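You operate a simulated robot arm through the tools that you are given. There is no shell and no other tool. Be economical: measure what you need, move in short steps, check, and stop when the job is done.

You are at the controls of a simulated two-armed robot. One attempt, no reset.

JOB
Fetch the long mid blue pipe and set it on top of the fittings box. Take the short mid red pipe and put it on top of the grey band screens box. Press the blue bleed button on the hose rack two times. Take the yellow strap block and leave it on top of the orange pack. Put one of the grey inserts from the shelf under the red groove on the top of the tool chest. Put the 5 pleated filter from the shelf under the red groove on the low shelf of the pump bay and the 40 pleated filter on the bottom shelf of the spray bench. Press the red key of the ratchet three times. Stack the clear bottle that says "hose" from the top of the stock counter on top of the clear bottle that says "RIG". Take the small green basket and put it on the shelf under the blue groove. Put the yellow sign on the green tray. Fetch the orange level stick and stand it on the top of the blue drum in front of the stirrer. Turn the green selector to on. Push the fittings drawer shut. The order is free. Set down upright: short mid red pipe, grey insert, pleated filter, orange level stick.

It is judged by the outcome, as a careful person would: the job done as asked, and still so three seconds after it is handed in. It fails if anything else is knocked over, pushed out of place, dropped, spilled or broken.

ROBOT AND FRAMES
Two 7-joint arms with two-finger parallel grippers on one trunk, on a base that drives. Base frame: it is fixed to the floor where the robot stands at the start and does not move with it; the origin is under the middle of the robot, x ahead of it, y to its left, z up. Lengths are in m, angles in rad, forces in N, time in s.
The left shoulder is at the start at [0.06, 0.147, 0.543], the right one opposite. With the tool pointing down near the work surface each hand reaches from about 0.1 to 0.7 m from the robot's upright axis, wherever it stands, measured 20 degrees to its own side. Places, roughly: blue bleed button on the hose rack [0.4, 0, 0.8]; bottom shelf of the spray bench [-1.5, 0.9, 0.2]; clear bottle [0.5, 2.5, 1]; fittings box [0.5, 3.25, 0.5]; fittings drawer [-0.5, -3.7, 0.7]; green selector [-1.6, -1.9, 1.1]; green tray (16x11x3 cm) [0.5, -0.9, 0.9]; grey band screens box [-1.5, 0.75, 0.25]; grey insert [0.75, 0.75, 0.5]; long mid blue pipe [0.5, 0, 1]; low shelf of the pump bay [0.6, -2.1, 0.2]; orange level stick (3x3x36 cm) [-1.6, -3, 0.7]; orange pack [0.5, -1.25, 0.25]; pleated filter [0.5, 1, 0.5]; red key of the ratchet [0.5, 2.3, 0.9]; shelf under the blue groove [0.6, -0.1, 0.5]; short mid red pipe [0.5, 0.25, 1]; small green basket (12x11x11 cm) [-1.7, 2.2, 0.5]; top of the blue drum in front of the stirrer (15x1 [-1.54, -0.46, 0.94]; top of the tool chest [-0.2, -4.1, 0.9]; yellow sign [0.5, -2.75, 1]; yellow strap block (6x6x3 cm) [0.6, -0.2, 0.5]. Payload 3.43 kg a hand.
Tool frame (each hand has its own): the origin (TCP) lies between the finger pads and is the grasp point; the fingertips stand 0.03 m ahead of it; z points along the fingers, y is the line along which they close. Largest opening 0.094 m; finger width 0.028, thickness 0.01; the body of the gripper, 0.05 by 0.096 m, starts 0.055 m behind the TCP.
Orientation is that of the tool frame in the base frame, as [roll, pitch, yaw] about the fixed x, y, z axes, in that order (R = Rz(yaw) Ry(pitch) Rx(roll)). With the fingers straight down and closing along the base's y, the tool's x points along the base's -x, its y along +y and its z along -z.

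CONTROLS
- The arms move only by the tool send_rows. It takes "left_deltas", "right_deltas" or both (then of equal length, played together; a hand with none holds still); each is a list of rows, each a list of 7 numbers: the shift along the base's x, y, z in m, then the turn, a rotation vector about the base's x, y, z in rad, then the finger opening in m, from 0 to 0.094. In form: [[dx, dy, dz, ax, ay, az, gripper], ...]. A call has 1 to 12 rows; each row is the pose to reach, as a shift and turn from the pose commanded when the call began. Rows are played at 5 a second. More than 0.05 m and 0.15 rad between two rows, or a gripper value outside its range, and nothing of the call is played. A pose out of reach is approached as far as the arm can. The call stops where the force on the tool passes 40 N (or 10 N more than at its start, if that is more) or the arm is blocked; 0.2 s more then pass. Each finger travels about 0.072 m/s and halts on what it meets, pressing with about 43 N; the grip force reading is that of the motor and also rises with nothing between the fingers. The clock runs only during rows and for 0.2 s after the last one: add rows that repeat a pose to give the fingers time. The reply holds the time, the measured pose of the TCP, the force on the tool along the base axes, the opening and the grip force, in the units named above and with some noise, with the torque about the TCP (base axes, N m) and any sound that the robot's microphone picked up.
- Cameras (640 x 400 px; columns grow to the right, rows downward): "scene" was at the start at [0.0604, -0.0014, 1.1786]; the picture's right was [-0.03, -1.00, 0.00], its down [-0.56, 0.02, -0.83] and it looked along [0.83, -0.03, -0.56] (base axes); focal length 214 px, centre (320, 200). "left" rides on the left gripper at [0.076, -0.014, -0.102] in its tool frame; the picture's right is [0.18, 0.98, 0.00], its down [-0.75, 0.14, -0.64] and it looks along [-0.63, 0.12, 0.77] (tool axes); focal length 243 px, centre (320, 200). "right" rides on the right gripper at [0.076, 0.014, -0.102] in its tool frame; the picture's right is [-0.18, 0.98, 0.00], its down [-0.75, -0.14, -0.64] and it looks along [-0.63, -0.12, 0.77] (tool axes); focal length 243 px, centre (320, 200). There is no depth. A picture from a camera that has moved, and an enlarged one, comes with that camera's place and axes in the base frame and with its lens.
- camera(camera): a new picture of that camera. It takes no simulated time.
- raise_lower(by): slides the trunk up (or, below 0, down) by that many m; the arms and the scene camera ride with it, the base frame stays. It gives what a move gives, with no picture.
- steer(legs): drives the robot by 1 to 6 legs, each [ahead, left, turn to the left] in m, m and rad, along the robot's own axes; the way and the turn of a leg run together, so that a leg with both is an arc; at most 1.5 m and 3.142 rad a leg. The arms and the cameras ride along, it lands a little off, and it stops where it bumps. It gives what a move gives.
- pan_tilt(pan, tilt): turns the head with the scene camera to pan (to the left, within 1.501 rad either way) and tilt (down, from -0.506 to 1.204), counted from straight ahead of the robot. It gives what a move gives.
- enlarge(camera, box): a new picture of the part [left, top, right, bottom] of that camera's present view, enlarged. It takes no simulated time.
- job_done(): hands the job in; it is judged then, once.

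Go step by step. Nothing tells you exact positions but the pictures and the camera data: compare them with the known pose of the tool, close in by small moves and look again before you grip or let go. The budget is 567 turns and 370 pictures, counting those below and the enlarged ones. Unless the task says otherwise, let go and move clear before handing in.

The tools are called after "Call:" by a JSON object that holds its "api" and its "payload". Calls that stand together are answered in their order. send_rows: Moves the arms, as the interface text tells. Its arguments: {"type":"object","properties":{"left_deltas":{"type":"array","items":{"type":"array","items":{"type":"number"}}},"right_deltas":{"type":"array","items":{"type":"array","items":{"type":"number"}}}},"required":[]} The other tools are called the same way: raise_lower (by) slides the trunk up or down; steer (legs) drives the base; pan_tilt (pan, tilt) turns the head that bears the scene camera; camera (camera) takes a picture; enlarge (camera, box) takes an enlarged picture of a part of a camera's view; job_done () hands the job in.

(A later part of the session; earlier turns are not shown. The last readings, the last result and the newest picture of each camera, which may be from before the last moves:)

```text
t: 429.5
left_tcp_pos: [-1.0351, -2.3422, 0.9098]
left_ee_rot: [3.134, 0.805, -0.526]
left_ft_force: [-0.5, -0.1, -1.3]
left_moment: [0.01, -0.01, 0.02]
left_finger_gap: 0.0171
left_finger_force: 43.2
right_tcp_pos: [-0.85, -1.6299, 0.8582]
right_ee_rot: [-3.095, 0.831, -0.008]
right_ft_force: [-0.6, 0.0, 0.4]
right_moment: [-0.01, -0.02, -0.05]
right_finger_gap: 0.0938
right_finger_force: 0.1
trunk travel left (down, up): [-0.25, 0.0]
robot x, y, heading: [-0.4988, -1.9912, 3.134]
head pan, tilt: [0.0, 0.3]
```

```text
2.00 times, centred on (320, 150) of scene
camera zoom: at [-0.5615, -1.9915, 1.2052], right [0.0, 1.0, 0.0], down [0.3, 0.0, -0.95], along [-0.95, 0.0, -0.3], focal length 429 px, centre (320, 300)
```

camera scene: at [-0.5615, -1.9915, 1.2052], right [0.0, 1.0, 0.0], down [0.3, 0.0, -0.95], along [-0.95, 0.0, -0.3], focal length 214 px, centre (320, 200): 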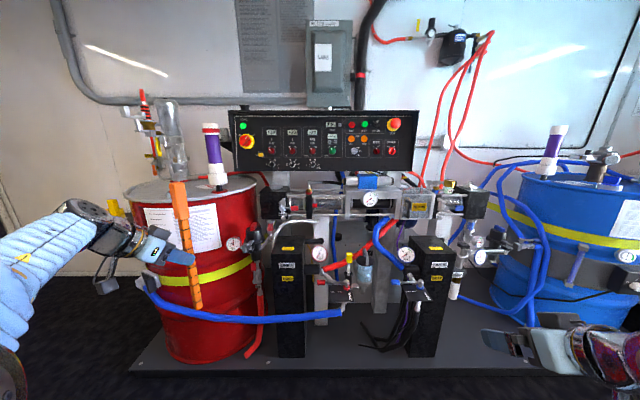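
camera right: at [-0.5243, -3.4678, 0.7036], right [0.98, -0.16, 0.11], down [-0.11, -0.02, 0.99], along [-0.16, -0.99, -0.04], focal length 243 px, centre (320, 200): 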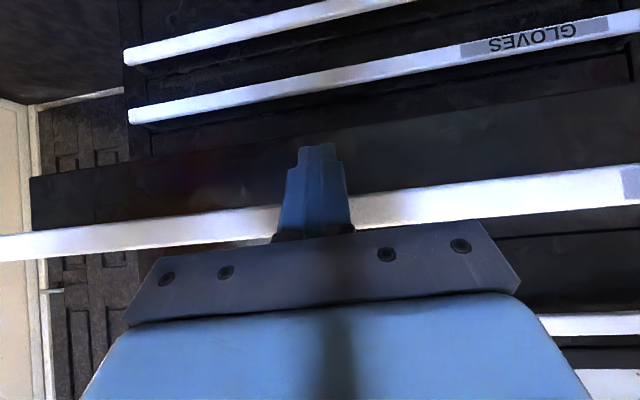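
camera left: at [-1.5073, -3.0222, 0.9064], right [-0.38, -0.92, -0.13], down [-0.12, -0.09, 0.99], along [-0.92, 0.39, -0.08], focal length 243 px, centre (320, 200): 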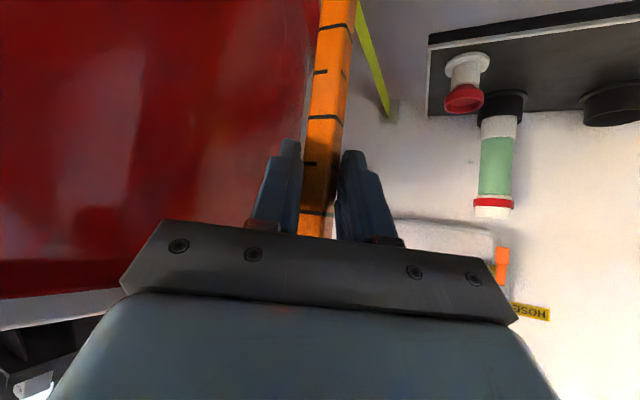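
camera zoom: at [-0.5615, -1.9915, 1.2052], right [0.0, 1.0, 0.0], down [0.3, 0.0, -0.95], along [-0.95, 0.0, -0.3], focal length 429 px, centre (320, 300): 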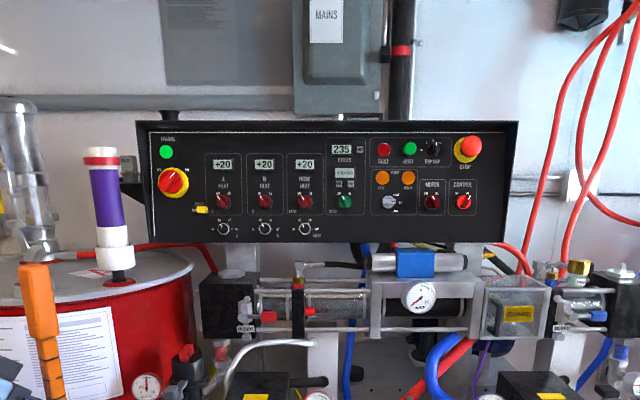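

Call:
{"api": "enlarge", "payload": {"camera": "scene", "box": [290, 125, 410, 200]}}

Call:
{"api": "enlarge", "payload": {"camera": "scene", "box": [310, 165, 350, 190]}}

```text
5.33 times, centred on (350, 162) of scene
camera zoom: at [-0.5615, -1.9915, 1.2052], right [0.0, 1.0, 0.0], down [0.3, 0.0, -0.95], along [-0.95, 0.0, -0.3], focal length 1144 px, centre (160, 400)
```

zoom: 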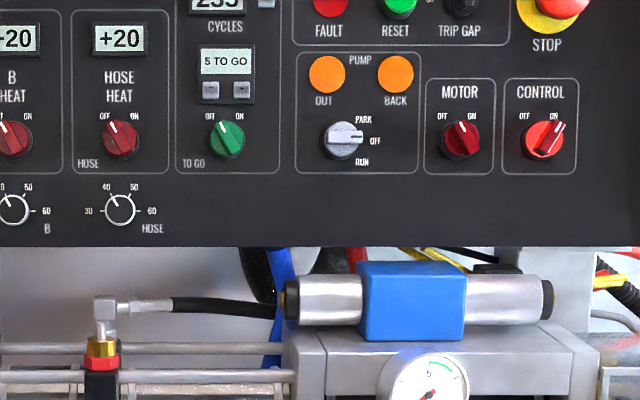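

```text
16.00 times, centred on (330, 178) of scene
camera zoom: at [-0.5615, -1.9915, 1.2052], right [0.0, 1.0, 0.0], down [0.3, 0.0, -0.95], along [-0.95, 0.0, -0.3], focal length 3432 px, centre (160, 560)
```

zoom: 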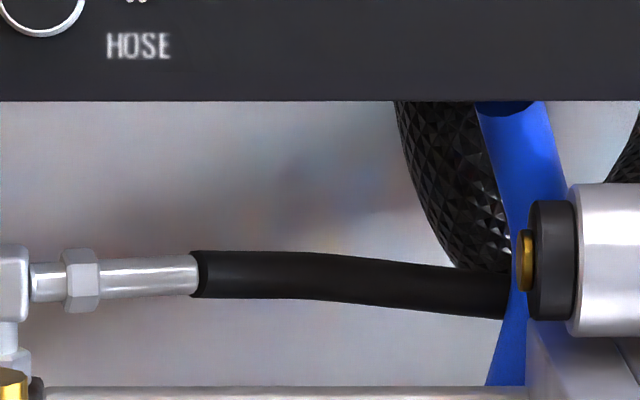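

The green TO-GO selector is at OFF (pointer upper left); ON is to the upper right, ~80° clockwise. I retract the stick hand, shift, and level the right hand toward the panel.

Call:
{"api": "send_rows", "payload": {"left_deltas": [[0.04, 0, 0.01, 0, 0, 0, 0.0], [0.08, 0.01, 0.02, 0, 0, 0, 0.0], [0.12, 0.02, 0.03, 0, 0, 0, 0.0], [0.16, 0.03, 0.04, 0, 0, 0, 0.0], [0.2, 0.04, 0.05, 0, 0, 0, 0.0], [0.24, 0.05, 0.06, 0, 0, 0, 0.0], [0.28, 0.05, 0.06, 0, 0, 0, 0.0]], "right_deltas": [[-0.01, 0, 0.03, 0, 0.12, 0, 0.07], [-0.02, 0, 0.06, 0, 0.24, 0, 0.05], [-0.03, 0, 0.09, 0, 0.36, 0, 0.05], [-0.04, 0, 0.12, 0, 0.48, 0, 0.05], [-0.06, 0, 0.15, 0, 0.6, 0, 0.05], [-0.08, -0.01, 0.19, 0, 0.74, 0, 0.05], [-0.1, -0.02, 0.22, 0, 0.74, 0, 0.05]]}}

Call:
{"api": "steer", "payload": {"legs": [[0.25, 0.14, 0]]}}

Call:
{"api": "camera", "payload": {"camera": "right"}}

Call:
{"api": "camera", "payload": {"camera": "scene"}}

```text
t: 431.1
left_tcp_pos: [-0.8743, -2.34, 0.9702]
left_ee_rot: [3.134, 0.804, -0.526]
left_ft_force: [0.8, 0.1, -1.1]
left_moment: [-0.03, -0.04, 0.02]
left_finger_gap: 0.0173
left_finger_force: 43.6
left hand out of reach, approached as far as the arm can: row 4, 5, 6, 7
right_tcp_pos: [-0.9488, -1.6498, 1.078]
right_ee_rot: [1.506, 1.565, -1.689]
right_ft_force: [0.7, 0.7, 0.0]
right_moment: [-0.02, 0.0, -0.02]
right_finger_gap: 0.05
right_finger_force: 0.0
trunk travel left (down, up): [-0.25, 0.0]
robot x, y, heading: [-0.4994, -1.9922, 3.136]
head pan, tilt: [0.0, 0.3]
```

```text
t: 433.1
left_tcp_pos: [-1.127, -2.4766, 0.97]
left_ee_rot: [3.133, 0.804, -0.525]
left_ft_force: [-0.7, 0.1, -1.9]
left_moment: [-0.03, -0.02, -0.03]
left_finger_gap: 0.0174
left_finger_force: 42.8
right_tcp_pos: [-1.2012, -1.7884, 1.0781]
right_ee_rot: [1.744, 1.566, -1.447]
right_ft_force: [-0.5, 0.0, -1.0]
right_moment: [-0.01, -0.01, 0.01]
right_finger_gap: 0.0501
right_finger_force: 0.1
trunk travel left (down, up): [-0.25, 0.0]
robot x, y, heading: [-0.7488, -2.1322, 3.14]
head pan, tilt: [0.0, 0.3]
```

```text
120 pictures are left
camera right: at [-1.0988, -1.807, 1.0033], right [-0.05, -0.98, 0.19], down [0.65, 0.11, 0.75], along [-0.76, 0.16, 0.63], focal length 243 px, centre (320, 200)
```

right: 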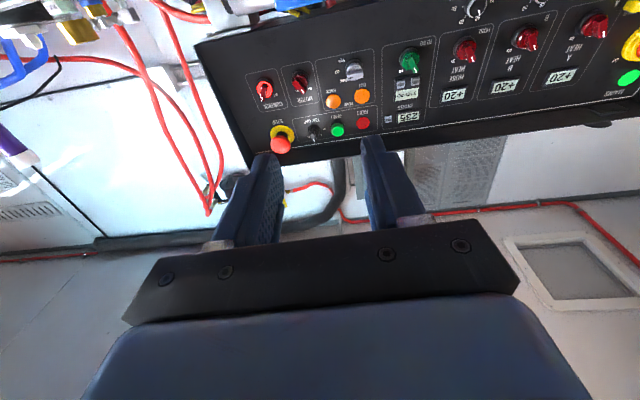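

```text
119 pictures are left
camera scene: at [-0.8127, -2.1282, 1.2053], right [0.0, 1.0, 0.0], down [0.3, 0.0, -0.96], along [-0.96, 0.0, -0.3], focal length 214 px, centre (320, 200)
```

scene: 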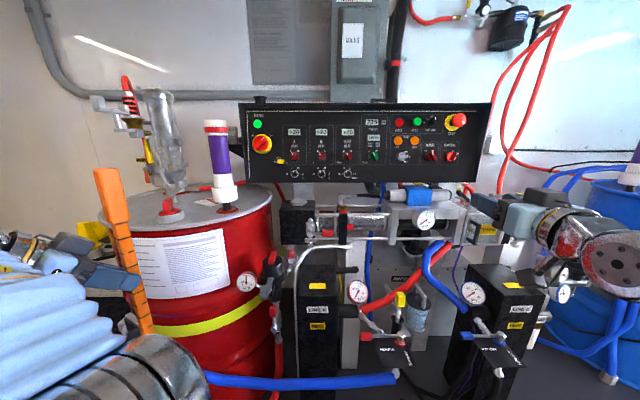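

Knob located at (−1.635, −1.931, 1.123). I bring the stick hand inward, drive nearer and move the right hand in front of the knob.

Call:
{"api": "send_rows", "payload": {"left_deltas": [[0.0, 0.03, 0, 0, 0, 0, 0.0], [0.0, 0.06, 0, 0, 0, 0, 0.0], [0.0, 0.09, 0, 0, 0, 0, 0.0]], "right_deltas": [[0, -0.03, 0.01, 0, 0, 0, 0.05], [0, -0.07, 0.02, 0, 0, 0, 0.05], [0, -0.11, 0.03, 0, 0, 0, 0.05]]}}

Call:
{"api": "steer", "payload": {"legs": [[0.16, 0, 0]]}}

Call:
{"api": "send_rows", "payload": {"right_deltas": [[-0.04, -0.012, 0.005, 0.12, 0, 0, 0.05], [-0.08, -0.024, 0.01, 0.24, 0, 0, 0.05], [-0.12, -0.033, 0.015, 0.36, 0, 0, 0.05], [-0.15, -0.033, 0.015, 0.48, 0, 0, 0.05], [-0.15, -0.033, 0.015, 0.6, 0, 0, 0.05], [-0.15, -0.033, 0.015, 0.7, 0, 0, 0.05]]}}

Call:
{"api": "camera", "payload": {"camera": "right"}}

Call:
{"api": "camera", "payload": {"camera": "scene"}}

```text
t: 433.9
left_tcp_pos: [-1.1387, -2.382, 0.9661]
left_ee_rot: [3.134, 0.804, -0.524]
left_ft_force: [-0.3, -0.5, -2.4]
left_moment: [-0.02, -0.02, 0.0]
left_finger_gap: 0.0171
left_finger_force: 43.6
left hand out of reach, approached as far as the arm can: row 1, 2, 3
right_tcp_pos: [-1.2031, -1.8996, 1.1088]
right_ee_rot: [1.933, 1.565, -1.26]
right_ft_force: [-1.3, -0.6, -0.4]
right_moment: [0.0, 0.02, -0.06]
right_finger_gap: 0.0498
right_finger_force: 0.0
trunk travel left (down, up): [-0.25, 0.0]
robot x, y, heading: [-0.753, -2.1315, 3.138]
head pan, tilt: [0.0, 0.3]
```

```text
t: 435.3
left_tcp_pos: [-1.2992, -2.3824, 0.9659]
left_ee_rot: [3.13, 0.806, -0.525]
left_ft_force: [-0.5, 0.3, -2.0]
left_moment: [-0.04, -0.03, 0.03]
left_finger_gap: 0.0172
left_finger_force: 42.8
right_tcp_pos: [-1.3618, -1.8984, 1.1083]
right_ee_rot: [1.73, 1.566, -1.462]
right_ft_force: [-0.5, -0.1, -0.2]
right_moment: [0.01, -0.02, 0.03]
right_finger_gap: 0.0501
right_finger_force: 0.0
trunk travel left (down, up): [-0.25, 0.0]
robot x, y, heading: [-0.9094, -2.1308, 3.134]
head pan, tilt: [0.0, 0.3]
```

```text
t: 436.7
left_tcp_pos: [-1.2988, -2.3813, 0.9664]
left_ee_rot: [3.133, 0.804, -0.524]
left_ft_force: [0.2, 0.3, -1.5]
left_moment: [-0.04, -0.04, 0.02]
left_finger_gap: 0.0171
left_finger_force: 43.2
right_tcp_pos: [-1.5118, -1.9303, 1.1225]
right_ee_rot: [-1.518, 0.873, 1.571]
right_ft_force: [-0.4, 0.3, 0.5]
right_moment: [0.02, -0.02, 0.02]
right_finger_gap: 0.05
right_finger_force: 0.0
trunk travel left (down, up): [-0.25, 0.0]
robot x, y, heading: [-0.9095, -2.1347, 3.136]
head pan, tilt: [0.0, 0.3]
```

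```text
118 pictures are left
camera right: at [-1.4101, -1.8966, 1.0524], right [-0.05, -0.87, -0.49], down [0.65, -0.4, 0.65], along [-0.76, -0.28, 0.58], focal length 243 px, centre (320, 200)
```

right: 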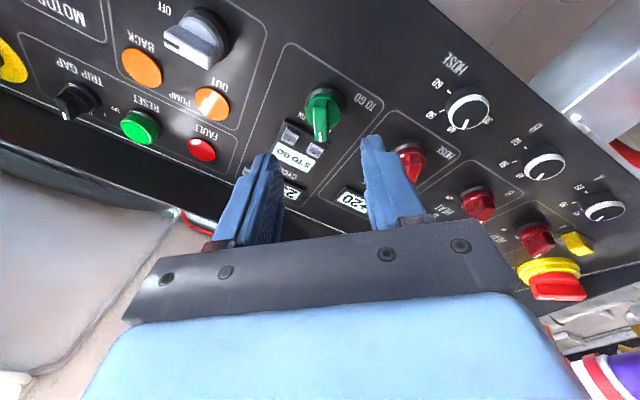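

```text
117 pictures are left
camera scene: at [-0.9732, -2.1277, 1.2053], right [0.0, 1.0, 0.0], down [0.3, 0.0, -0.96], along [-0.96, 0.0, -0.3], focal length 214 px, centre (320, 200)
```

scene: 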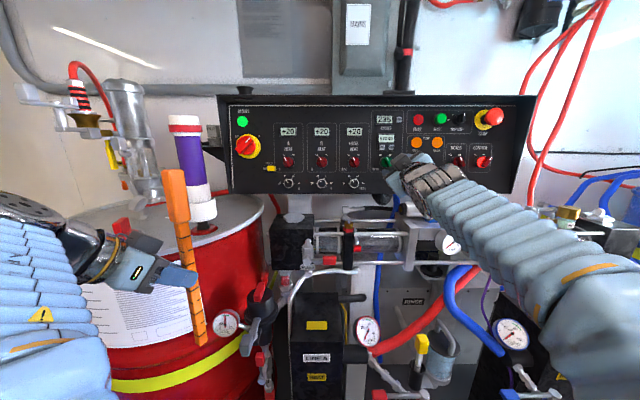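

The paddle lies neatly between the fingers' planes. I close in to it.

Call:
{"api": "send_rows", "payload": {"right_deltas": [[-0.03, 0.003, 0.001, 0, 0, 0, 0.05], [-0.06, 0.004, 0.002, 0, 0, 0, 0.05], [-0.075, 0.004, 0.002, 0, 0, 0, 0.05], [-0.085, 0.004, 0.002, 0, 0, 0, 0.05]]}}

Call:
{"api": "camera", "payload": {"camera": "right"}}

```text
t: 437.7
left_tcp_pos: [-1.2984, -2.3816, 0.9658]
left_ee_rot: [3.132, 0.803, -0.526]
left_ft_force: [0.0, -0.1, -0.8]
left_moment: [-0.04, -0.01, 0.0]
left_finger_gap: 0.0167
left_finger_force: 43.0
right_tcp_pos: [-1.5965, -1.9264, 1.1252]
right_ee_rot: [-1.519, 0.877, 1.57]
right_ft_force: [9.7, -0.7, -2.9]
right_moment: [0.05, -0.38, 0.16]
right_finger_gap: 0.0507
right_finger_force: 0.4
trunk travel left (down, up): [-0.25, 0.0]
robot x, y, heading: [-0.9133, -2.1302, 3.14]
head pan, tilt: [0.0, 0.3]
```

```text
116 pictures are left
camera right: at [-1.4937, -1.8919, 1.0549], right [-0.05, -0.87, -0.49], down [0.65, -0.4, 0.65], along [-0.76, -0.28, 0.59], focal length 243 px, centre (320, 200)
```

right: 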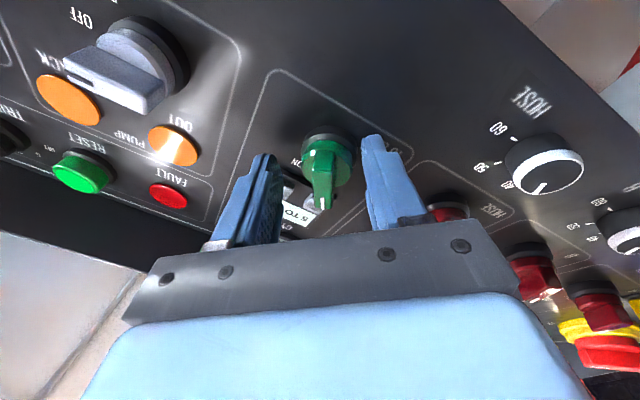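

Tips touch the panel; I back off 4 mm and close gently on the paddle.

Call:
{"api": "send_rows", "payload": {"right_deltas": [[0.005, 0, 0, 0, 0, 0, 0.05], [0.005, 0, 0, 0, 0, 0, 0.035], [0.005, 0, 0, 0, 0, 0, 0.02], [0.005, 0, 0, 0, 0, 0, 0.005], [0.005, 0, 0, 0, 0, 0, 0.005]]}}

Call:
{"api": "camera", "payload": {"camera": "right"}}

```text
t: 438.9
left_tcp_pos: [-1.2997, -2.3836, 0.9644]
left_ee_rot: [3.134, 0.804, -0.523]
left_ft_force: [0.7, 0.0, -0.7]
left_moment: [-0.01, -0.01, 0.03]
left_finger_gap: 0.0173
left_finger_force: 42.8
right_tcp_pos: [-1.5923, -1.9298, 1.1227]
right_ee_rot: [-1.526, 0.874, 1.568]
right_ft_force: [11.3, -16.3, -21.8]
right_moment: [-0.18, -0.33, 0.91]
right_finger_gap: 0.0311
right_finger_force: 45.1
trunk travel left (down, up): [-0.25, 0.0]
robot x, y, heading: [-0.9135, -2.1315, 3.138]
head pan, tilt: [0.0, 0.3]
```

```text
115 pictures are left
camera right: at [-1.4908, -1.8951, 1.0534], right [-0.05, -0.87, -0.49], down [0.65, -0.4, 0.65], along [-0.76, -0.28, 0.58], focal length 243 px, centre (320, 200)
```

right: 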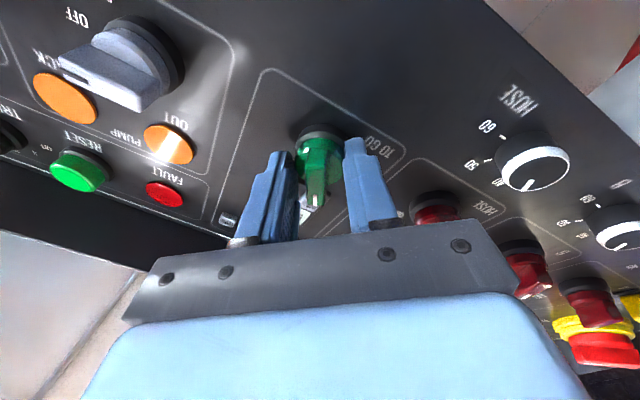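

Gripping the knob's rim (gap 3.1 cm). I relieve the side force and turn clockwise.

Call:
{"api": "send_rows", "payload": {"right_deltas": [[0, -0.003, -0.002, 0, 0, 0, 0.005], [0, -0.004, -0.003, -0.12, 0, 0, 0.005], [0, -0.004, -0.003, -0.24, 0, 0, 0.005], [0, -0.004, -0.003, -0.38, 0, 0, 0.005], [0, -0.004, -0.003, -0.52, 0, 0, 0.005], [0, -0.004, -0.003, -0.66, 0, 0, 0.005], [0, -0.004, -0.003, -0.8, 0, 0, 0.005], [0, -0.004, -0.003, -0.94, 0, 0, 0.005], [0, -0.004, -0.003, -1.08, 0, 0, 0.005], [0, -0.004, -0.003, -1.22, 0, 0, 0.005], [0, -0.004, -0.003, -1.36, 0, 0, 0.005]]}}

Call:
{"api": "camera", "payload": {"camera": "right"}}

Call:
{"api": "enlarge", "payload": {"camera": "scene", "box": [330, 110, 450, 210]}}

```text
t: 441.3
left_tcp_pos: [-1.2986, -2.3829, 0.9662]
left_ee_rot: [3.132, 0.804, -0.526]
left_ft_force: [-1.0, -0.5, -0.8]
left_moment: [0.0, -0.03, 0.04]
left_finger_gap: 0.0172
left_finger_force: 43.0
right_tcp_pos: [-1.5921, -1.9313, 1.1231]
right_ee_rot: [1.627, 0.902, -1.566]
right_ft_force: [7.6, 0.4, -1.7]
right_moment: [0.49, -0.03, -0.57]
right_finger_gap: 0.0307
right_finger_force: 45.1
trunk travel left (down, up): [-0.25, 0.0]
robot x, y, heading: [-0.9107, -2.1273, 3.137]
head pan, tilt: [0.0, 0.3]
```

```text
114 pictures are left
camera right: at [-1.4905, -1.9933, 1.0753], right [-0.05, -0.66, 0.75], down [0.65, 0.55, 0.53], along [-0.76, 0.51, 0.4], focal length 243 px, centre (320, 200)
```

right: 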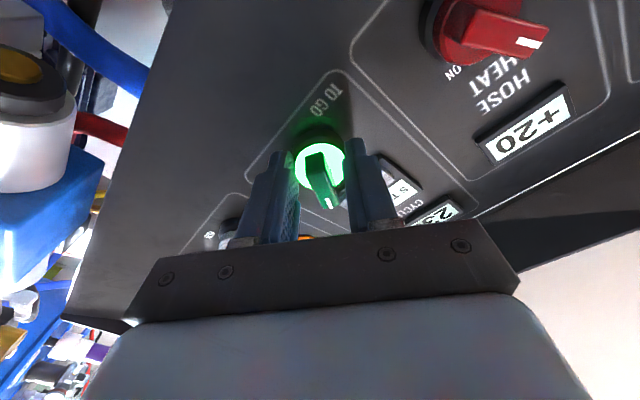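

```text
4.00 times, centred on (390, 160) of scene
camera zoom: at [-0.9724, -2.1276, 1.2052], right [0.0, 1.0, 0.0], down [0.3, 0.0, -0.96], along [-0.96, 0.0, -0.3], focal length 858 px, centre (40, 360)
```

zoom: 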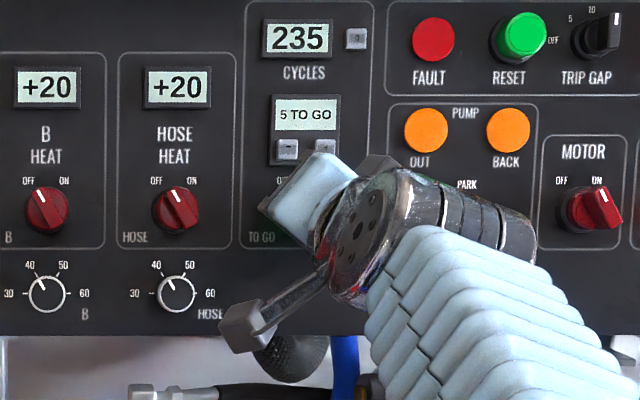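

The selector lit up — it's ON. I release and withdraw, then check the panel.

Call:
{"api": "send_rows", "payload": {"right_deltas": [[0, 0, 0, 0, 0, 0, 0.03], [0, 0, 0, 0, 0, 0, 0.04], [0.01, 0, 0, 0, 0, 0, 0.045], [0.04, 0, 0, 0, 0, 0, 0.05], [0.08, 0, 0, 0, 0, 0, 0.05], [0.12, 0, 0, 0, 0, 0, 0.05], [0.16, 0.02, -0.01, 0, 0, 0, 0.05]]}}

Call:
{"api": "steer", "payload": {"legs": [[-0.4, 0, 0]]}}

Call:
{"api": "enlarge", "payload": {"camera": "scene", "box": [270, 110, 430, 210]}}

```text
t: 442.9
left_tcp_pos: [-1.2995, -2.3825, 0.9653]
left_ee_rot: [3.133, 0.804, -0.526]
left_ft_force: [-1.0, -0.6, -1.2]
left_moment: [-0.01, -0.05, -0.02]
left_finger_gap: 0.0172
left_finger_force: 43.3
right_tcp_pos: [-1.4326, -1.911, 1.1119]
right_ee_rot: [1.627, 0.906, -1.566]
right_ft_force: [0.4, -0.4, 0.8]
right_moment: [0.01, -0.02, 0.0]
right_finger_gap: 0.05
right_finger_force: 0.1
trunk travel left (down, up): [-0.25, 0.0]
robot x, y, heading: [-0.9079, -2.1291, 3.137]
head pan, tilt: [0.0, 0.3]
```

```text
t: 445.4
left_tcp_pos: [-0.8984, -2.3826, 0.966]
left_ee_rot: [3.131, 0.802, -0.526]
left_ft_force: [-0.3, 0.3, -1.2]
left_moment: [-0.04, 0.0, -0.02]
left_finger_gap: 0.0175
left_finger_force: 42.2
right_tcp_pos: [-1.0321, -1.9126, 1.1124]
right_ee_rot: [1.624, 0.909, -1.57]
right_ft_force: [-0.2, 0.4, 0.0]
right_moment: [0.0, 0.0, -0.03]
right_finger_gap: 0.0502
right_finger_force: 0.2
trunk travel left (down, up): [-0.25, 0.0]
robot x, y, heading: [-0.5134, -2.1333, 3.133]
head pan, tilt: [0.0, 0.3]
```

```text
4.00 times, centred on (350, 160) of scene
camera zoom: at [-0.5733, -2.1292, 1.2053], right [0.0, 1.0, 0.0], down [0.3, 0.0, -0.96], along [-0.96, 0.0, -0.3], focal length 858 px, centre (200, 360)
```

zoom: 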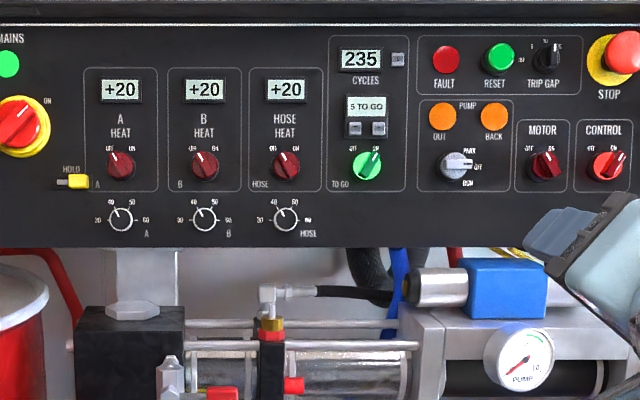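

TO GO is ON and nothing else changed. Now to the blue drum with the stirrer.

Call:
{"api": "send_rows", "payload": {"right_deltas": [[0.02, 0.02, -0.02, 0.13, 0, 0, 0.05], [0.04, 0.05, -0.04, 0.26, 0, 0, 0.06], [0.06, 0.08, -0.06, 0.39, 0, 0, 0.07], [0.08, 0.11, -0.08, 0.52, 0, 0, 0.08], [0.1, 0.14, -0.1, 0.66, 0, 0, 0.094]]}}

Call:
{"api": "send_rows", "payload": {"right_deltas": [[0.02, 0, -0.02, 0, -0.13, 0, 0.094], [0.03, 0, -0.04, 0, -0.26, 0, 0.094], [0.04, 0, -0.06, 0, -0.39, 0, 0.094], [0.05, 0, -0.09, 0, -0.52, 0, 0.094], [0.06, 0, -0.12, 0, -0.65, 0, 0.094], [0.07, 0, -0.14, 0, -0.76, 0, 0.094]]}}

Call:
{"api": "steer", "payload": {"legs": [[0, -0.95, 0], [0, -0.85, 0.008]]}}

Call:
{"api": "pan_tilt", "payload": {"pan": 0.0, "tilt": 0.5}}

Call:
{"api": "camera", "payload": {"camera": "scene"}}

```text
t: 446.6
left_tcp_pos: [-0.8976, -2.3836, 0.9668]
left_ee_rot: [3.132, 0.803, -0.525]
left_ft_force: [-0.2, -0.4, -1.0]
left_moment: [0.04, -0.03, -0.02]
left_finger_gap: 0.0174
left_finger_force: 42.8
right_tcp_pos: [-0.9318, -1.7692, 1.0109]
right_ee_rot: [1.959, 1.569, -1.233]
right_ft_force: [0.5, -0.5, 0.2]
right_moment: [-0.01, 0.01, -0.02]
right_finger_gap: 0.094
right_finger_force: 0.0
trunk travel left (down, up): [-0.25, 0.0]
robot x, y, heading: [-0.5121, -2.1333, 3.141]
head pan, tilt: [0.0, 0.3]
```

```text
t: 448.0
left_tcp_pos: [-0.8988, -2.3829, 0.967]
left_ee_rot: [3.133, 0.804, -0.525]
left_ft_force: [0.4, 0.3, -2.2]
left_moment: [0.0, -0.01, 0.03]
left_finger_gap: 0.0173
left_finger_force: 43.2
right_tcp_pos: [-0.8618, -1.7717, 0.8712]
right_ee_rot: [-3.097, 0.807, -0.008]
right_ft_force: [-0.2, 0.0, 0.5]
right_moment: [0.01, 0.01, -0.05]
right_finger_gap: 0.0939
right_finger_force: 0.1
trunk travel left (down, up): [-0.25, 0.0]
robot x, y, heading: [-0.5093, -2.1298, 3.136]
head pan, tilt: [0.0, 0.3]
```

```text
t: 457.1
left_tcp_pos: [-0.877, -0.5772, 0.9662]
left_ee_rot: [3.133, 0.803, -0.542]
left_ft_force: [0.1, 0.0, -1.8]
left_moment: [0.01, -0.03, 0.02]
left_finger_gap: 0.0173
left_finger_force: 42.9
right_tcp_pos: [-0.831, 0.0322, 0.8724]
right_ee_rot: [-3.095, 0.808, -0.024]
right_ft_force: [0.9, -1.0, -0.1]
right_moment: [0.03, -0.01, -0.03]
right_finger_gap: 0.0941
right_finger_force: 0.0
trunk travel left (down, up): [-0.25, 0.0]
robot x, y, heading: [-0.4865, -0.3311, 3.119]
head pan, tilt: [0.0, 0.3]
```

```text
t: 457.8
left_tcp_pos: [-0.8778, -0.5787, 0.9658]
left_ee_rot: [3.132, 0.803, -0.542]
left_ft_force: [0.4, -0.3, -1.7]
left_moment: [-0.01, -0.07, -0.02]
left_finger_gap: 0.0172
left_finger_force: 43.6
right_tcp_pos: [-0.8315, 0.0319, 0.8713]
right_ee_rot: [-3.095, 0.81, -0.024]
right_ft_force: [-0.7, -1.0, 0.9]
right_moment: [-0.05, -0.01, -0.02]
right_finger_gap: 0.0943
right_finger_force: 0.0
trunk travel left (down, up): [-0.25, 0.0]
robot x, y, heading: [-0.4845, -0.3341, 3.12]
head pan, tilt: [0.0, 0.499]
```

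```text
111 pictures are left
camera scene: at [-0.5449, -0.33, 1.187], right [0.02, 1.0, 0.0], down [0.48, -0.01, -0.88], along [-0.88, 0.02, -0.48], focal length 214 px, centre (320, 200)
```

scene: 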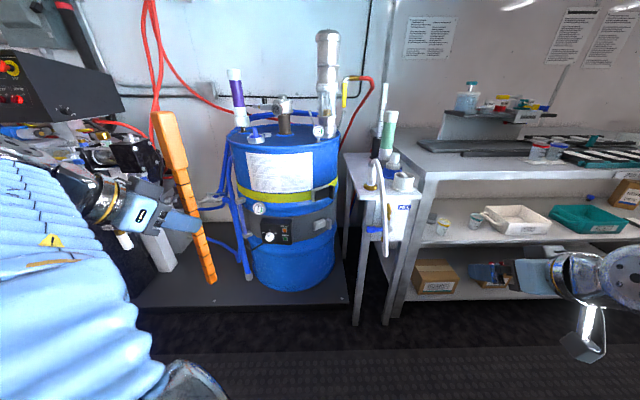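

Call:
{"api": "enlarge", "payload": {"camera": "scene", "box": [210, 80, 360, 180]}}

```text
4.00 times, centred on (285, 130) of scene
camera zoom: at [-0.5449, -0.33, 1.187], right [0.02, 1.0, 0.0], down [0.48, -0.01, -0.88], along [-0.88, 0.02, -0.48], focal length 858 px, centre (460, 480)
```

zoom: 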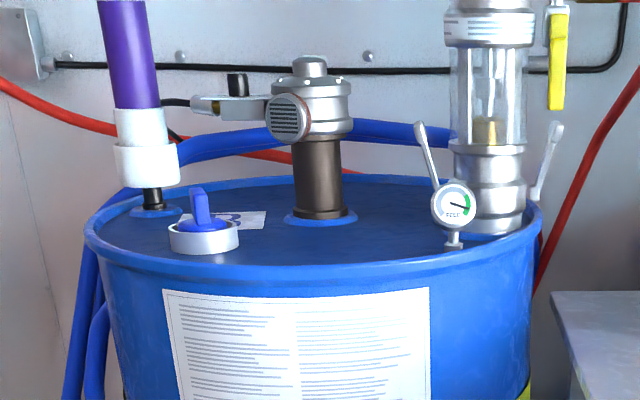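

The drum-lid spot before the stirrer is near (−1.585, −0.47, 0.94). My present grip would be too high there, so I'll hand the stick over to the right hand, gripping low. First bring the stick to the middle.

Call:
{"api": "send_rows", "payload": {"left_deltas": [[-0.01, 0.035, 0.008, 0, 0, 0, 0], [-0.02, 0.07, 0.016, 0, 0, 0, 0], [-0.03, 0.105, 0.024, 0, 0, 0, 0], [-0.04, 0.14, 0.032, 0, 0, 0, 0], [-0.05, 0.17, 0.04, 0, 0, 0, 0], [-0.06, 0.19, 0.045, 0, 0, 0, 0]]}}

Call:
{"api": "send_rows", "payload": {"right_deltas": [[0, 0, 0, 0, 0.12, 0.06, 0.094], [0, 0, 0, 0, 0.24, 0.12, 0.08], [0, 0, 0.01, 0.0, 0.24, 0.26, 0.06], [0.0, 0, 0.02, 0, 0.24, 0.4, 0.05], [0, 0, 0.02, 0, 0.24, 0.52, 0.05]]}}

Call:
{"api": "camera", "payload": {"camera": "right"}}

Call:
{"api": "camera", "payload": {"camera": "scene"}}

```text
t: 459.2
left_tcp_pos: [-0.9366, -0.3878, 1.0086]
left_ee_rot: [3.134, 0.802, -0.54]
left_ft_force: [-0.1, -0.4, -0.9]
left_moment: [0.0, -0.04, 0.02]
left_finger_gap: 0.0173
left_finger_force: 43.1
right_tcp_pos: [-0.8305, 0.0313, 0.8704]
right_ee_rot: [-3.094, 0.811, -0.025]
right_ft_force: [-0.1, -0.1, -0.1]
right_moment: [0.0, 0.0, 0.01]
right_finger_gap: 0.0943
right_finger_force: 0.0
trunk travel left (down, up): [-0.25, 0.0]
robot x, y, heading: [-0.4805, -0.3331, 3.125]
head pan, tilt: [0.0, 0.499]
```

```text
t: 460.4
left_tcp_pos: [-0.9363, -0.3861, 1.0095]
left_ee_rot: [3.132, 0.804, -0.542]
left_ft_force: [-1.0, 0.0, -1.3]
left_moment: [0.0, -0.03, -0.03]
left_finger_gap: 0.0174
left_finger_force: 43.0
right_tcp_pos: [-0.83, 0.0327, 0.8928]
right_ee_rot: [-2.983, 1.04, 0.588]
right_ft_force: [-0.2, 0.2, -0.1]
right_moment: [0.01, -0.02, 0.01]
right_finger_gap: 0.05
right_finger_force: 0.0
trunk travel left (down, up): [-0.25, 0.0]
robot x, y, heading: [-0.4845, -0.332, 3.116]
head pan, tilt: [0.0, 0.499]
```

```text
109 pictures are left
camera right: at [-0.7102, 0.0766, 0.8772], right [0.35, -0.93, 0.08], down [0.13, 0.13, 0.98], along [-0.93, -0.33, 0.17], focal length 243 px, centre (320, 200)
```

right: 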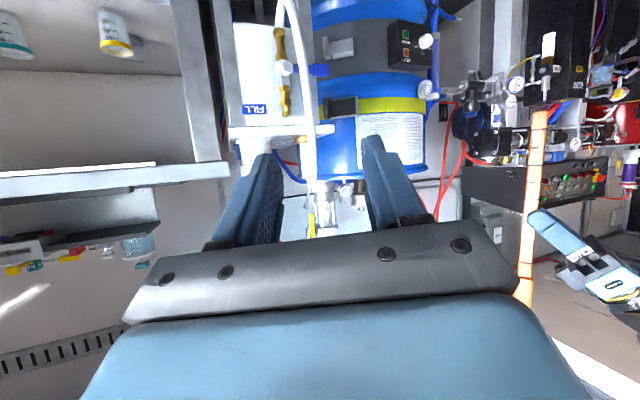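

```text
108 pictures are left
camera scene: at [-0.5449, -0.33, 1.1869], right [0.02, 1.0, 0.0], down [0.48, -0.01, -0.88], along [-0.88, 0.02, -0.48], focal length 214 px, centre (320, 200)
```

scene: 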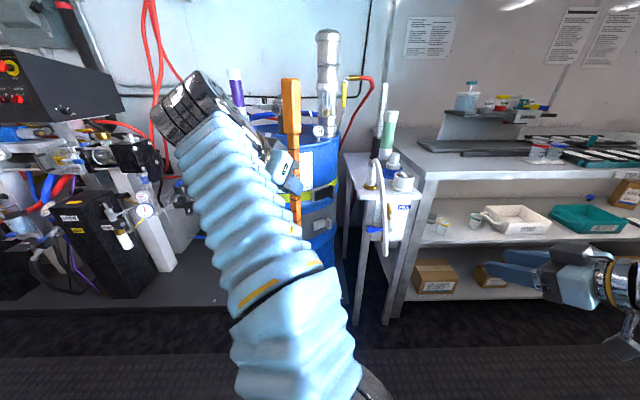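

Stick (vertical) is at about (−0.956, −0.377), base z≈0.835. The right hand comes in below the left one to grip at z≈0.89.

Call:
{"api": "send_rows", "payload": {"right_deltas": [[0.01, -0.045, 0, 0, 0, 0, 0.05], [0.02, -0.09, 0, 0, 0, 0, 0.05], [0.02, -0.135, 0, 0, 0, 0, 0.05], [0.02, -0.18, 0, 0, 0, 0, 0.05], [0.02, -0.225, 0, 0, 0, 0, 0.05], [0.02, -0.27, 0, 0, 0, 0, 0.05], [0.015, -0.315, 0, 0, 0, 0, 0.05], [0.012, -0.35, 0, 0, 0, 0, 0.05]]}}

Call:
{"api": "camera", "payload": {"camera": "right"}}

```text
t: 462.2
left_tcp_pos: [-0.9377, -0.388, 1.0094]
left_ee_rot: [3.131, 0.803, -0.542]
left_ft_force: [-0.8, -0.6, -1.0]
left_moment: [-0.04, -0.01, -0.03]
left_finger_gap: 0.0172
left_finger_force: 43.1
right_tcp_pos: [-0.8185, -0.3179, 0.8932]
right_ee_rot: [-2.988, 1.038, 0.584]
right_ft_force: [1.0, 0.0, 0.9]
right_moment: [0.01, -0.01, 0.02]
right_finger_gap: 0.0502
right_finger_force: 0.0
trunk travel left (down, up): [-0.25, 0.0]
robot x, y, heading: [-0.4878, -0.3326, 3.121]
head pan, tilt: [0.0, 0.499]
```

```text
107 pictures are left
camera right: at [-0.6978, -0.2738, 0.8786], right [0.35, -0.93, 0.08], down [0.13, 0.14, 0.98], along [-0.93, -0.33, 0.17], focal length 243 px, centre (320, 200)
```

right: 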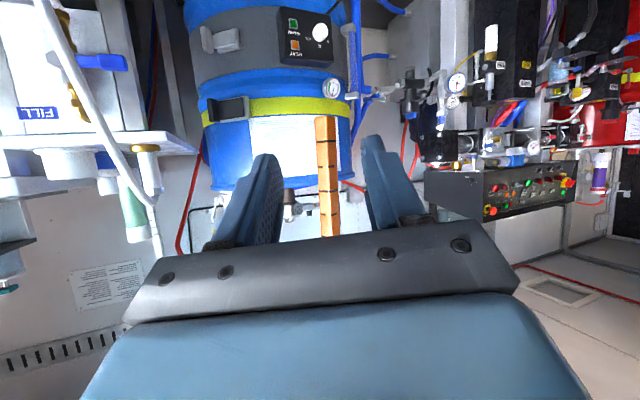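

Call:
{"api": "send_rows", "payload": {"right_deltas": [[-0.04, -0.0175, 0, 0, 0, 0, 0.05], [-0.08, -0.035, 0, 0, 0, 0, 0.05], [-0.11, -0.048, 0, 0, 0, 0, 0.05], [-0.128, -0.056, 0, 0, 0, 0, 0.05]]}}

Call:
{"api": "camera", "payload": {"camera": "right"}}

Call:
{"api": "camera", "payload": {"camera": "left"}}

```text
t: 463.2
left_tcp_pos: [-0.938, -0.3873, 1.0107]
left_ee_rot: [3.134, 0.802, -0.541]
left_ft_force: [-0.3, 0.5, -1.7]
left_moment: [-0.05, -0.01, -0.01]
left_finger_gap: 0.0172
left_finger_force: 43.1
right_tcp_pos: [-0.9463, -0.3725, 0.8927]
right_ee_rot: [-2.987, 1.04, 0.587]
right_ft_force: [0.2, 0.2, -0.8]
right_moment: [0.01, -0.01, -0.02]
right_finger_gap: 0.0503
right_finger_force: 0.1
trunk travel left (down, up): [-0.25, 0.0]
robot x, y, heading: [-0.4873, -0.3342, 3.119]
head pan, tilt: [0.0, 0.499]
```

```text
106 pictures are left
camera right: at [-0.826, -0.3287, 0.8784], right [0.35, -0.93, 0.08], down [0.13, 0.14, 0.98], along [-0.93, -0.33, 0.17], focal length 243 px, centre (320, 200)
```

right: 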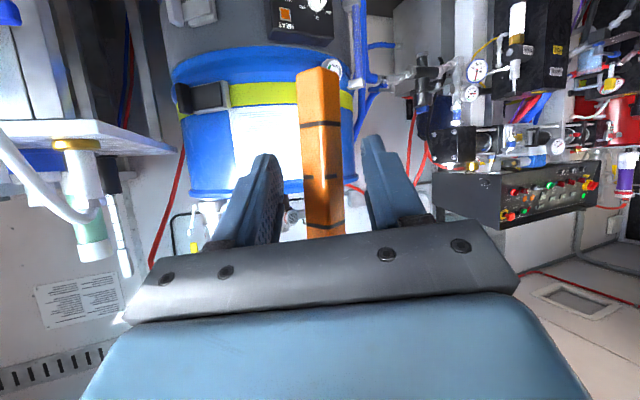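

```text
105 pictures are left
camera left: at [-0.8215, -0.44, 1.0274], right [-0.39, -0.91, -0.13], down [-0.12, -0.08, 0.99], along [-0.91, 0.4, -0.08], focal length 243 px, centre (320, 200)
```

left: 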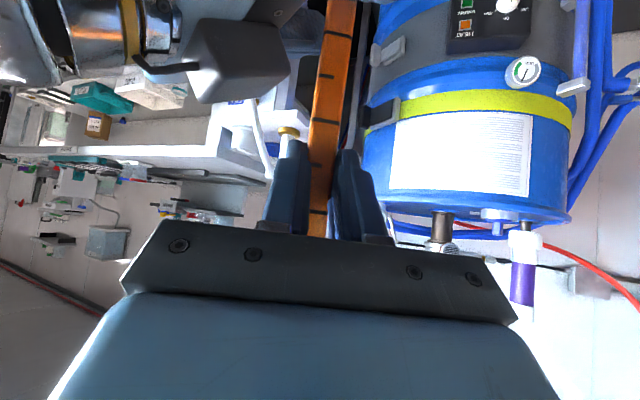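

I swing the right hand's yaw by +0.55 so that it closes on the stick's other pair of faces, then grip.

Call:
{"api": "send_rows", "payload": {"right_deltas": [[0, 0.0, 0, 0, 0, 0.14, 0.055], [0, 0.0, 0, 0, 0, 0.28, 0.055], [0, 0.0, 0, 0, 0, 0.42, 0.055], [-0.004, -0.002, 0, 0, 0, 0.55, 0.055]]}}

Call:
{"api": "camera", "payload": {"camera": "right"}}

```text
t: 464.2
left_tcp_pos: [-0.9371, -0.3873, 1.0102]
left_ee_rot: [3.132, 0.802, -0.541]
left_ft_force: [1.2, -0.2, -2.6]
left_moment: [-0.03, -0.03, 0.01]
left_finger_gap: 0.0174
left_finger_force: 42.9
right_tcp_pos: [-0.9494, -0.3763, 0.8911]
right_ee_rot: [-2.986, 1.042, 1.136]
right_ft_force: [0.4, 1.0, -0.1]
right_moment: [0.0, 0.04, -0.03]
right_finger_gap: 0.0549
right_finger_force: 0.0
trunk travel left (down, up): [-0.25, 0.0]
robot x, y, heading: [-0.4896, -0.3347, 3.125]
head pan, tilt: [0.0, 0.499]
```

```text
104 pictures are left
camera right: at [-0.8704, -0.2758, 0.8776], right [0.79, -0.61, 0.08], down [0.04, 0.18, 0.98], along [-0.62, -0.77, 0.17], focal length 243 px, centre (320, 200)
```

right: 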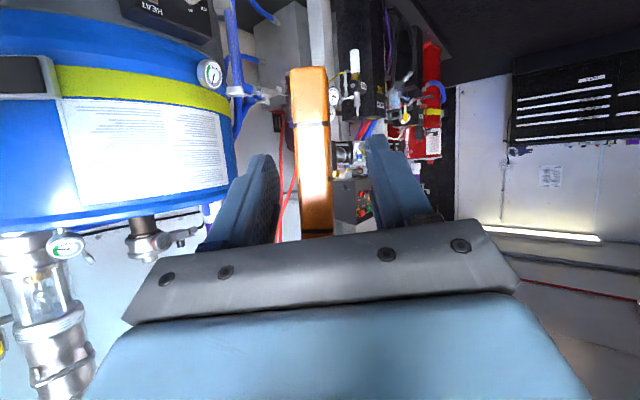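

Call:
{"api": "send_rows", "payload": {"right_deltas": [[-0.004, 0.003, 0, 0, 0, 0, 0.055], [-0.004, 0.003, 0, 0, 0, 0, 0.04], [-0.004, 0.003, 0, 0, 0, 0, 0.02], [-0.004, 0.003, 0, 0, 0, 0, 0.005], [-0.004, 0.003, 0, 0, 0, 0, 0.005]]}}

```text
t: 465.4
left_tcp_pos: [-0.937, -0.3867, 1.0101]
left_ee_rot: [3.134, 0.805, -0.542]
left_ft_force: [-2.5, 4.2, -1.1]
left_moment: [0.88, 1.18, -0.13]
left_finger_gap: 0.0174
left_finger_force: 42.7
right_tcp_pos: [-0.9545, -0.3727, 0.8923]
right_ee_rot: [-2.987, 1.038, 1.135]
right_ft_force: [2.9, -3.8, 0.5]
right_moment: [-0.41, -0.9, 0.09]
right_finger_gap: 0.0239
right_finger_force: 42.8
trunk travel left (down, up): [-0.25, 0.0]
robot x, y, heading: [-0.482, -0.3363, 3.116]
head pan, tilt: [0.0, 0.499]
```

Right hand holds it too. Left opens and withdraws.

Call:
{"api": "send_rows", "payload": {"left_deltas": [[0, 0, 0, 0, 0, 0, 0.03], [0, 0, 0, 0, 0, 0, 0.06], [0, 0, 0, 0, 0, 0, 0.07], [0.025, -0.015, 0.0, 0, 0, 0, 0.07], [0.06, -0.036, 0.0, 0, 0, 0, 0.07], [0.09, -0.06, 0.0, 0, 0, 0, 0.08], [0.1, -0.1, 0.0, 0, 0, 0, 0.09], [0.1, -0.14, -0.02, 0, 0, 0, 0.094], [0.1, -0.18, -0.04, 0, 0, 0, 0.094]]}}

Call:
{"api": "camera", "payload": {"camera": "right"}}

Call:
{"api": "camera", "payload": {"camera": "scene"}}

```text
t: 467.4
left_tcp_pos: [-0.8668, -0.5576, 0.9572]
left_ee_rot: [3.142, 0.79, -0.535]
left_ft_force: [-0.6, -0.6, 0.3]
left_moment: [0.0, 0.01, -0.05]
left_finger_gap: 0.0939
left_finger_force: 0.0
left hand out of reach, approached as far as the arm can: row 8, 9
right_tcp_pos: [-0.956, -0.3724, 0.8898]
right_ee_rot: [-2.991, 1.037, 1.131]
right_ft_force: [-1.0, -0.2, -0.4]
right_moment: [-0.02, -0.01, 0.04]
right_finger_gap: 0.0222
right_finger_force: 43.2
trunk travel left (down, up): [-0.25, 0.0]
robot x, y, heading: [-0.4883, -0.3325, 3.117]
head pan, tilt: [0.0, 0.499]
```

```text
103 pictures are left
camera right: at [-0.8763, -0.2726, 0.8763], right [0.79, -0.61, 0.08], down [0.04, 0.18, 0.98], along [-0.62, -0.77, 0.17], focal length 243 px, centre (320, 200)
```

right: 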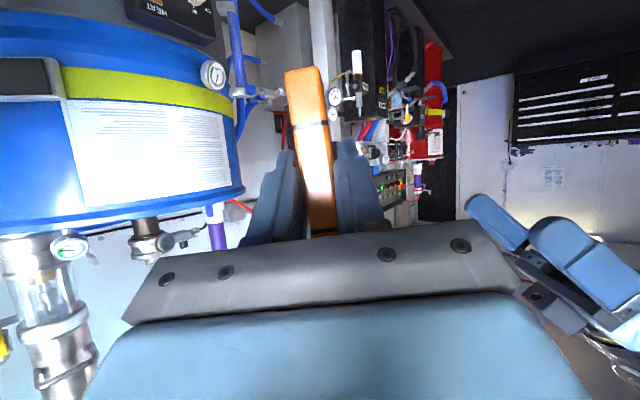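

```text
102 pictures are left
camera scene: at [-0.5471, -0.33, 1.1867], right [0.02, 1.0, 0.0], down [0.48, -0.01, -0.88], along [-0.88, 0.02, -0.48], focal length 214 px, centre (320, 200)
```

scene: 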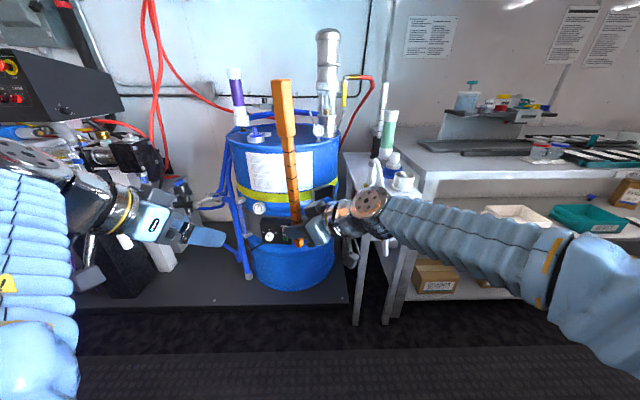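

The right hand holds the stick upright near its base. I turn its yaw forward, raise it, and shift the base.

Call:
{"api": "send_rows", "payload": {"right_deltas": [[0.0, 0.01, 0.03, 0, 0, -0.13, 0.005], [0.0, 0.02, 0.06, 0, 0, -0.26, 0.005], [0.0, 0.03, 0.09, 0, 0, -0.39, 0.005], [0.0, 0.04, 0.12, 0, 0, -0.52, 0.005], [0.0, 0.05, 0.15, 0, 0, -0.65, 0.005], [0.0, 0.06, 0.17, 0, 0, -0.78, 0.005], [0.0, 0.07, 0.17, 0, 0, -0.9, 0.005]], "left_deltas": [[0.01, -0.01, 0, 0, 0, 0, 0.094], [0.03, -0.02, 0.01, 0, 0, 0, 0.094], [0.05, -0.04, 0.01, 0, 0, 0, 0.094], [0.07, -0.06, 0.01, 0, 0, 0, 0.094], [0.09, -0.08, 0.0, 0, 0, 0, 0.094], [0.1, -0.1, 0.0, 0, 0, 0, 0.094], [0.1, -0.1, 0.0, 0, 0, 0, 0.094]]}}

Call:
{"api": "steer", "payload": {"legs": [[0.0, 0.3, 0.02], [0.3, 0, 0]]}}

Call:
{"api": "camera", "payload": {"camera": "scene"}}

Call:
{"api": "camera", "payload": {"camera": "right"}}

```text
t: 469.0
left_tcp_pos: [-0.8742, -0.6048, 0.9711]
left_ee_rot: [-3.134, 0.79, -0.531]
left_ft_force: [-0.6, 0.1, -0.2]
left_moment: [0.02, -0.04, -0.04]
left_finger_gap: 0.094
left_finger_force: 0.2
left hand out of reach, approached as far as the arm can: row 1, 2, 3, 4, 5, 6, 7
right_tcp_pos: [-0.957, -0.3022, 1.0611]
right_ee_rot: [-2.987, 1.038, 0.232]
right_ft_force: [0.1, 0.0, -2.0]
right_moment: [0.03, 0.03, 0.0]
right_finger_gap: 0.0222
right_finger_force: 43.3
trunk travel left (down, up): [-0.25, 0.0]
robot x, y, heading: [-0.4861, -0.3335, 3.126]
head pan, tilt: [0.0, 0.499]
```

```text
t: 472.7
left_tcp_pos: [-1.1694, -0.9153, 0.971]
left_ee_rot: [-3.134, 0.791, -0.503]
left_ft_force: [0.9, 1.1, -0.2]
left_moment: [0.06, -0.01, 0.02]
left_finger_gap: 0.094
left_finger_force: 0.1
right_tcp_pos: [-1.26, -0.6154, 1.0618]
right_ee_rot: [-2.987, 1.039, 0.264]
right_ft_force: [0.2, -0.3, -0.9]
right_moment: [0.02, 0.03, 0.0]
right_finger_gap: 0.0218
right_finger_force: 42.6
trunk travel left (down, up): [-0.25, 0.0]
robot x, y, heading: [-0.7879, -0.6367, -3.135]
head pan, tilt: [0.0, 0.499]
```

```text
101 pictures are left
camera scene: at [-0.8479, -0.6319, 1.1869], right [-0.01, 1.0, 0.0], down [0.48, 0.0, -0.88], along [-0.88, -0.01, -0.48], focal length 214 px, centre (320, 200)
```

scene: 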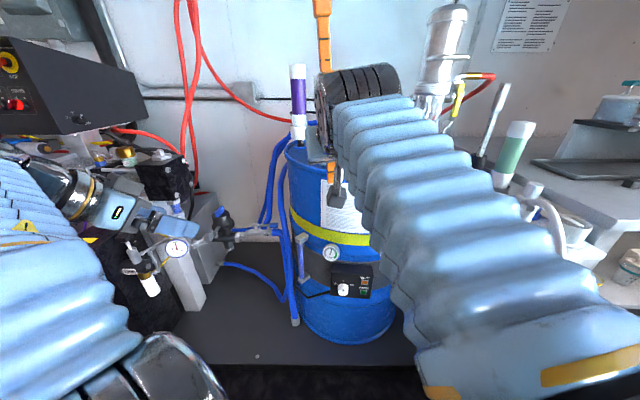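

```text
100 pictures are left
camera right: at [-1.1316, -0.6121, 1.0475], right [0.04, -1.0, 0.08], down [0.17, 0.09, 0.98], along [-0.99, -0.02, 0.17], focal length 243 px, centre (320, 200)
```

right: 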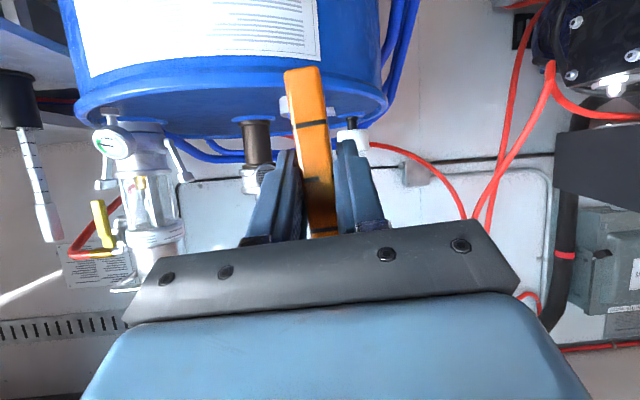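

Stirrer column at (−1.76, −0.488); free lid in front of it around (−1.60, −0.485). I drive 15 cm nearer, then bring the stick over it.

Call:
{"api": "steer", "payload": {"legs": [[0.16, 0, -0.006]]}}

Call:
{"api": "send_rows", "payload": {"right_deltas": [[-0.03, 0.03, 0, 0, 0, 0, 0.005], [-0.06, 0.06, 0, 0, 0, 0, 0.005], [-0.1, 0.09, 0, 0, 0, 0, 0.005], [-0.13, 0.12, 0, 0, 0, 0, 0.005], [-0.16, 0.13, 0, 0, 0, 0, 0.005], [-0.18, 0.13, 0, 0, 0, 0, 0.005]]}}

Call:
{"api": "camera", "payload": {"camera": "right"}}

Call:
{"api": "camera", "payload": {"camera": "scene"}}

```text
t: 474.1
left_tcp_pos: [-1.329, -0.9142, 0.9714]
left_ee_rot: [-3.134, 0.789, -0.506]
left_ft_force: [0.0, 0.3, 0.3]
left_moment: [0.0, 0.03, 0.02]
left_finger_gap: 0.0942
left_finger_force: 0.1
right_tcp_pos: [-1.4187, -0.6154, 1.0631]
right_ee_rot: [-2.986, 1.037, 0.262]
right_ft_force: [-0.1, 0.4, -2.0]
right_moment: [-0.01, 0.0, -0.03]
right_finger_gap: 0.0216
right_finger_force: 43.5
trunk travel left (down, up): [-0.25, 0.0]
robot x, y, heading: [-0.9468, -0.63, -3.139]
head pan, tilt: [0.0, 0.499]
```

```text
t: 475.5
left_tcp_pos: [-1.329, -0.9129, 0.9727]
left_ee_rot: [-3.136, 0.789, -0.507]
left_ft_force: [1.0, -0.6, -0.5]
left_moment: [0.02, 0.01, 0.01]
left_finger_gap: 0.0941
left_finger_force: 0.0
right_tcp_pos: [-1.5992, -0.4841, 1.0596]
right_ee_rot: [-2.986, 1.037, 0.261]
right_ft_force: [0.6, 0.8, -1.2]
right_moment: [-0.01, -0.02, -0.02]
right_finger_gap: 0.0218
right_finger_force: 43.0
trunk travel left (down, up): [-0.25, 0.0]
robot x, y, heading: [-0.9454, -0.6342, -3.13]
head pan, tilt: [0.0, 0.499]
```

```text
99 pictures are left
camera right: at [-1.4712, -0.4803, 1.046], right [0.03, -1.0, 0.08], down [0.17, 0.09, 0.98], along [-0.99, -0.02, 0.17], focal length 243 px, centre (320, 200)
```

right: 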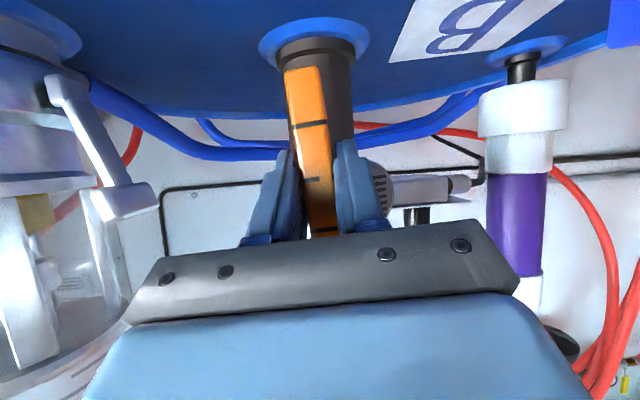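

```text
98 pictures are left
camera scene: at [-1.0074, -0.6324, 1.1869], right [0.0, 1.0, 0.0], down [0.48, 0.0, -0.88], along [-0.88, 0.0, -0.48], focal length 214 px, centre (320, 200)
```

scene: 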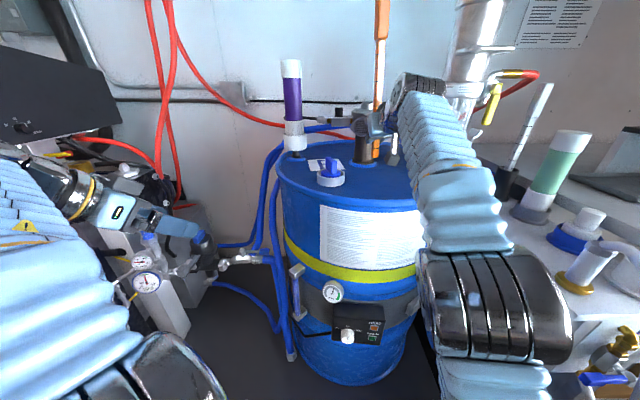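

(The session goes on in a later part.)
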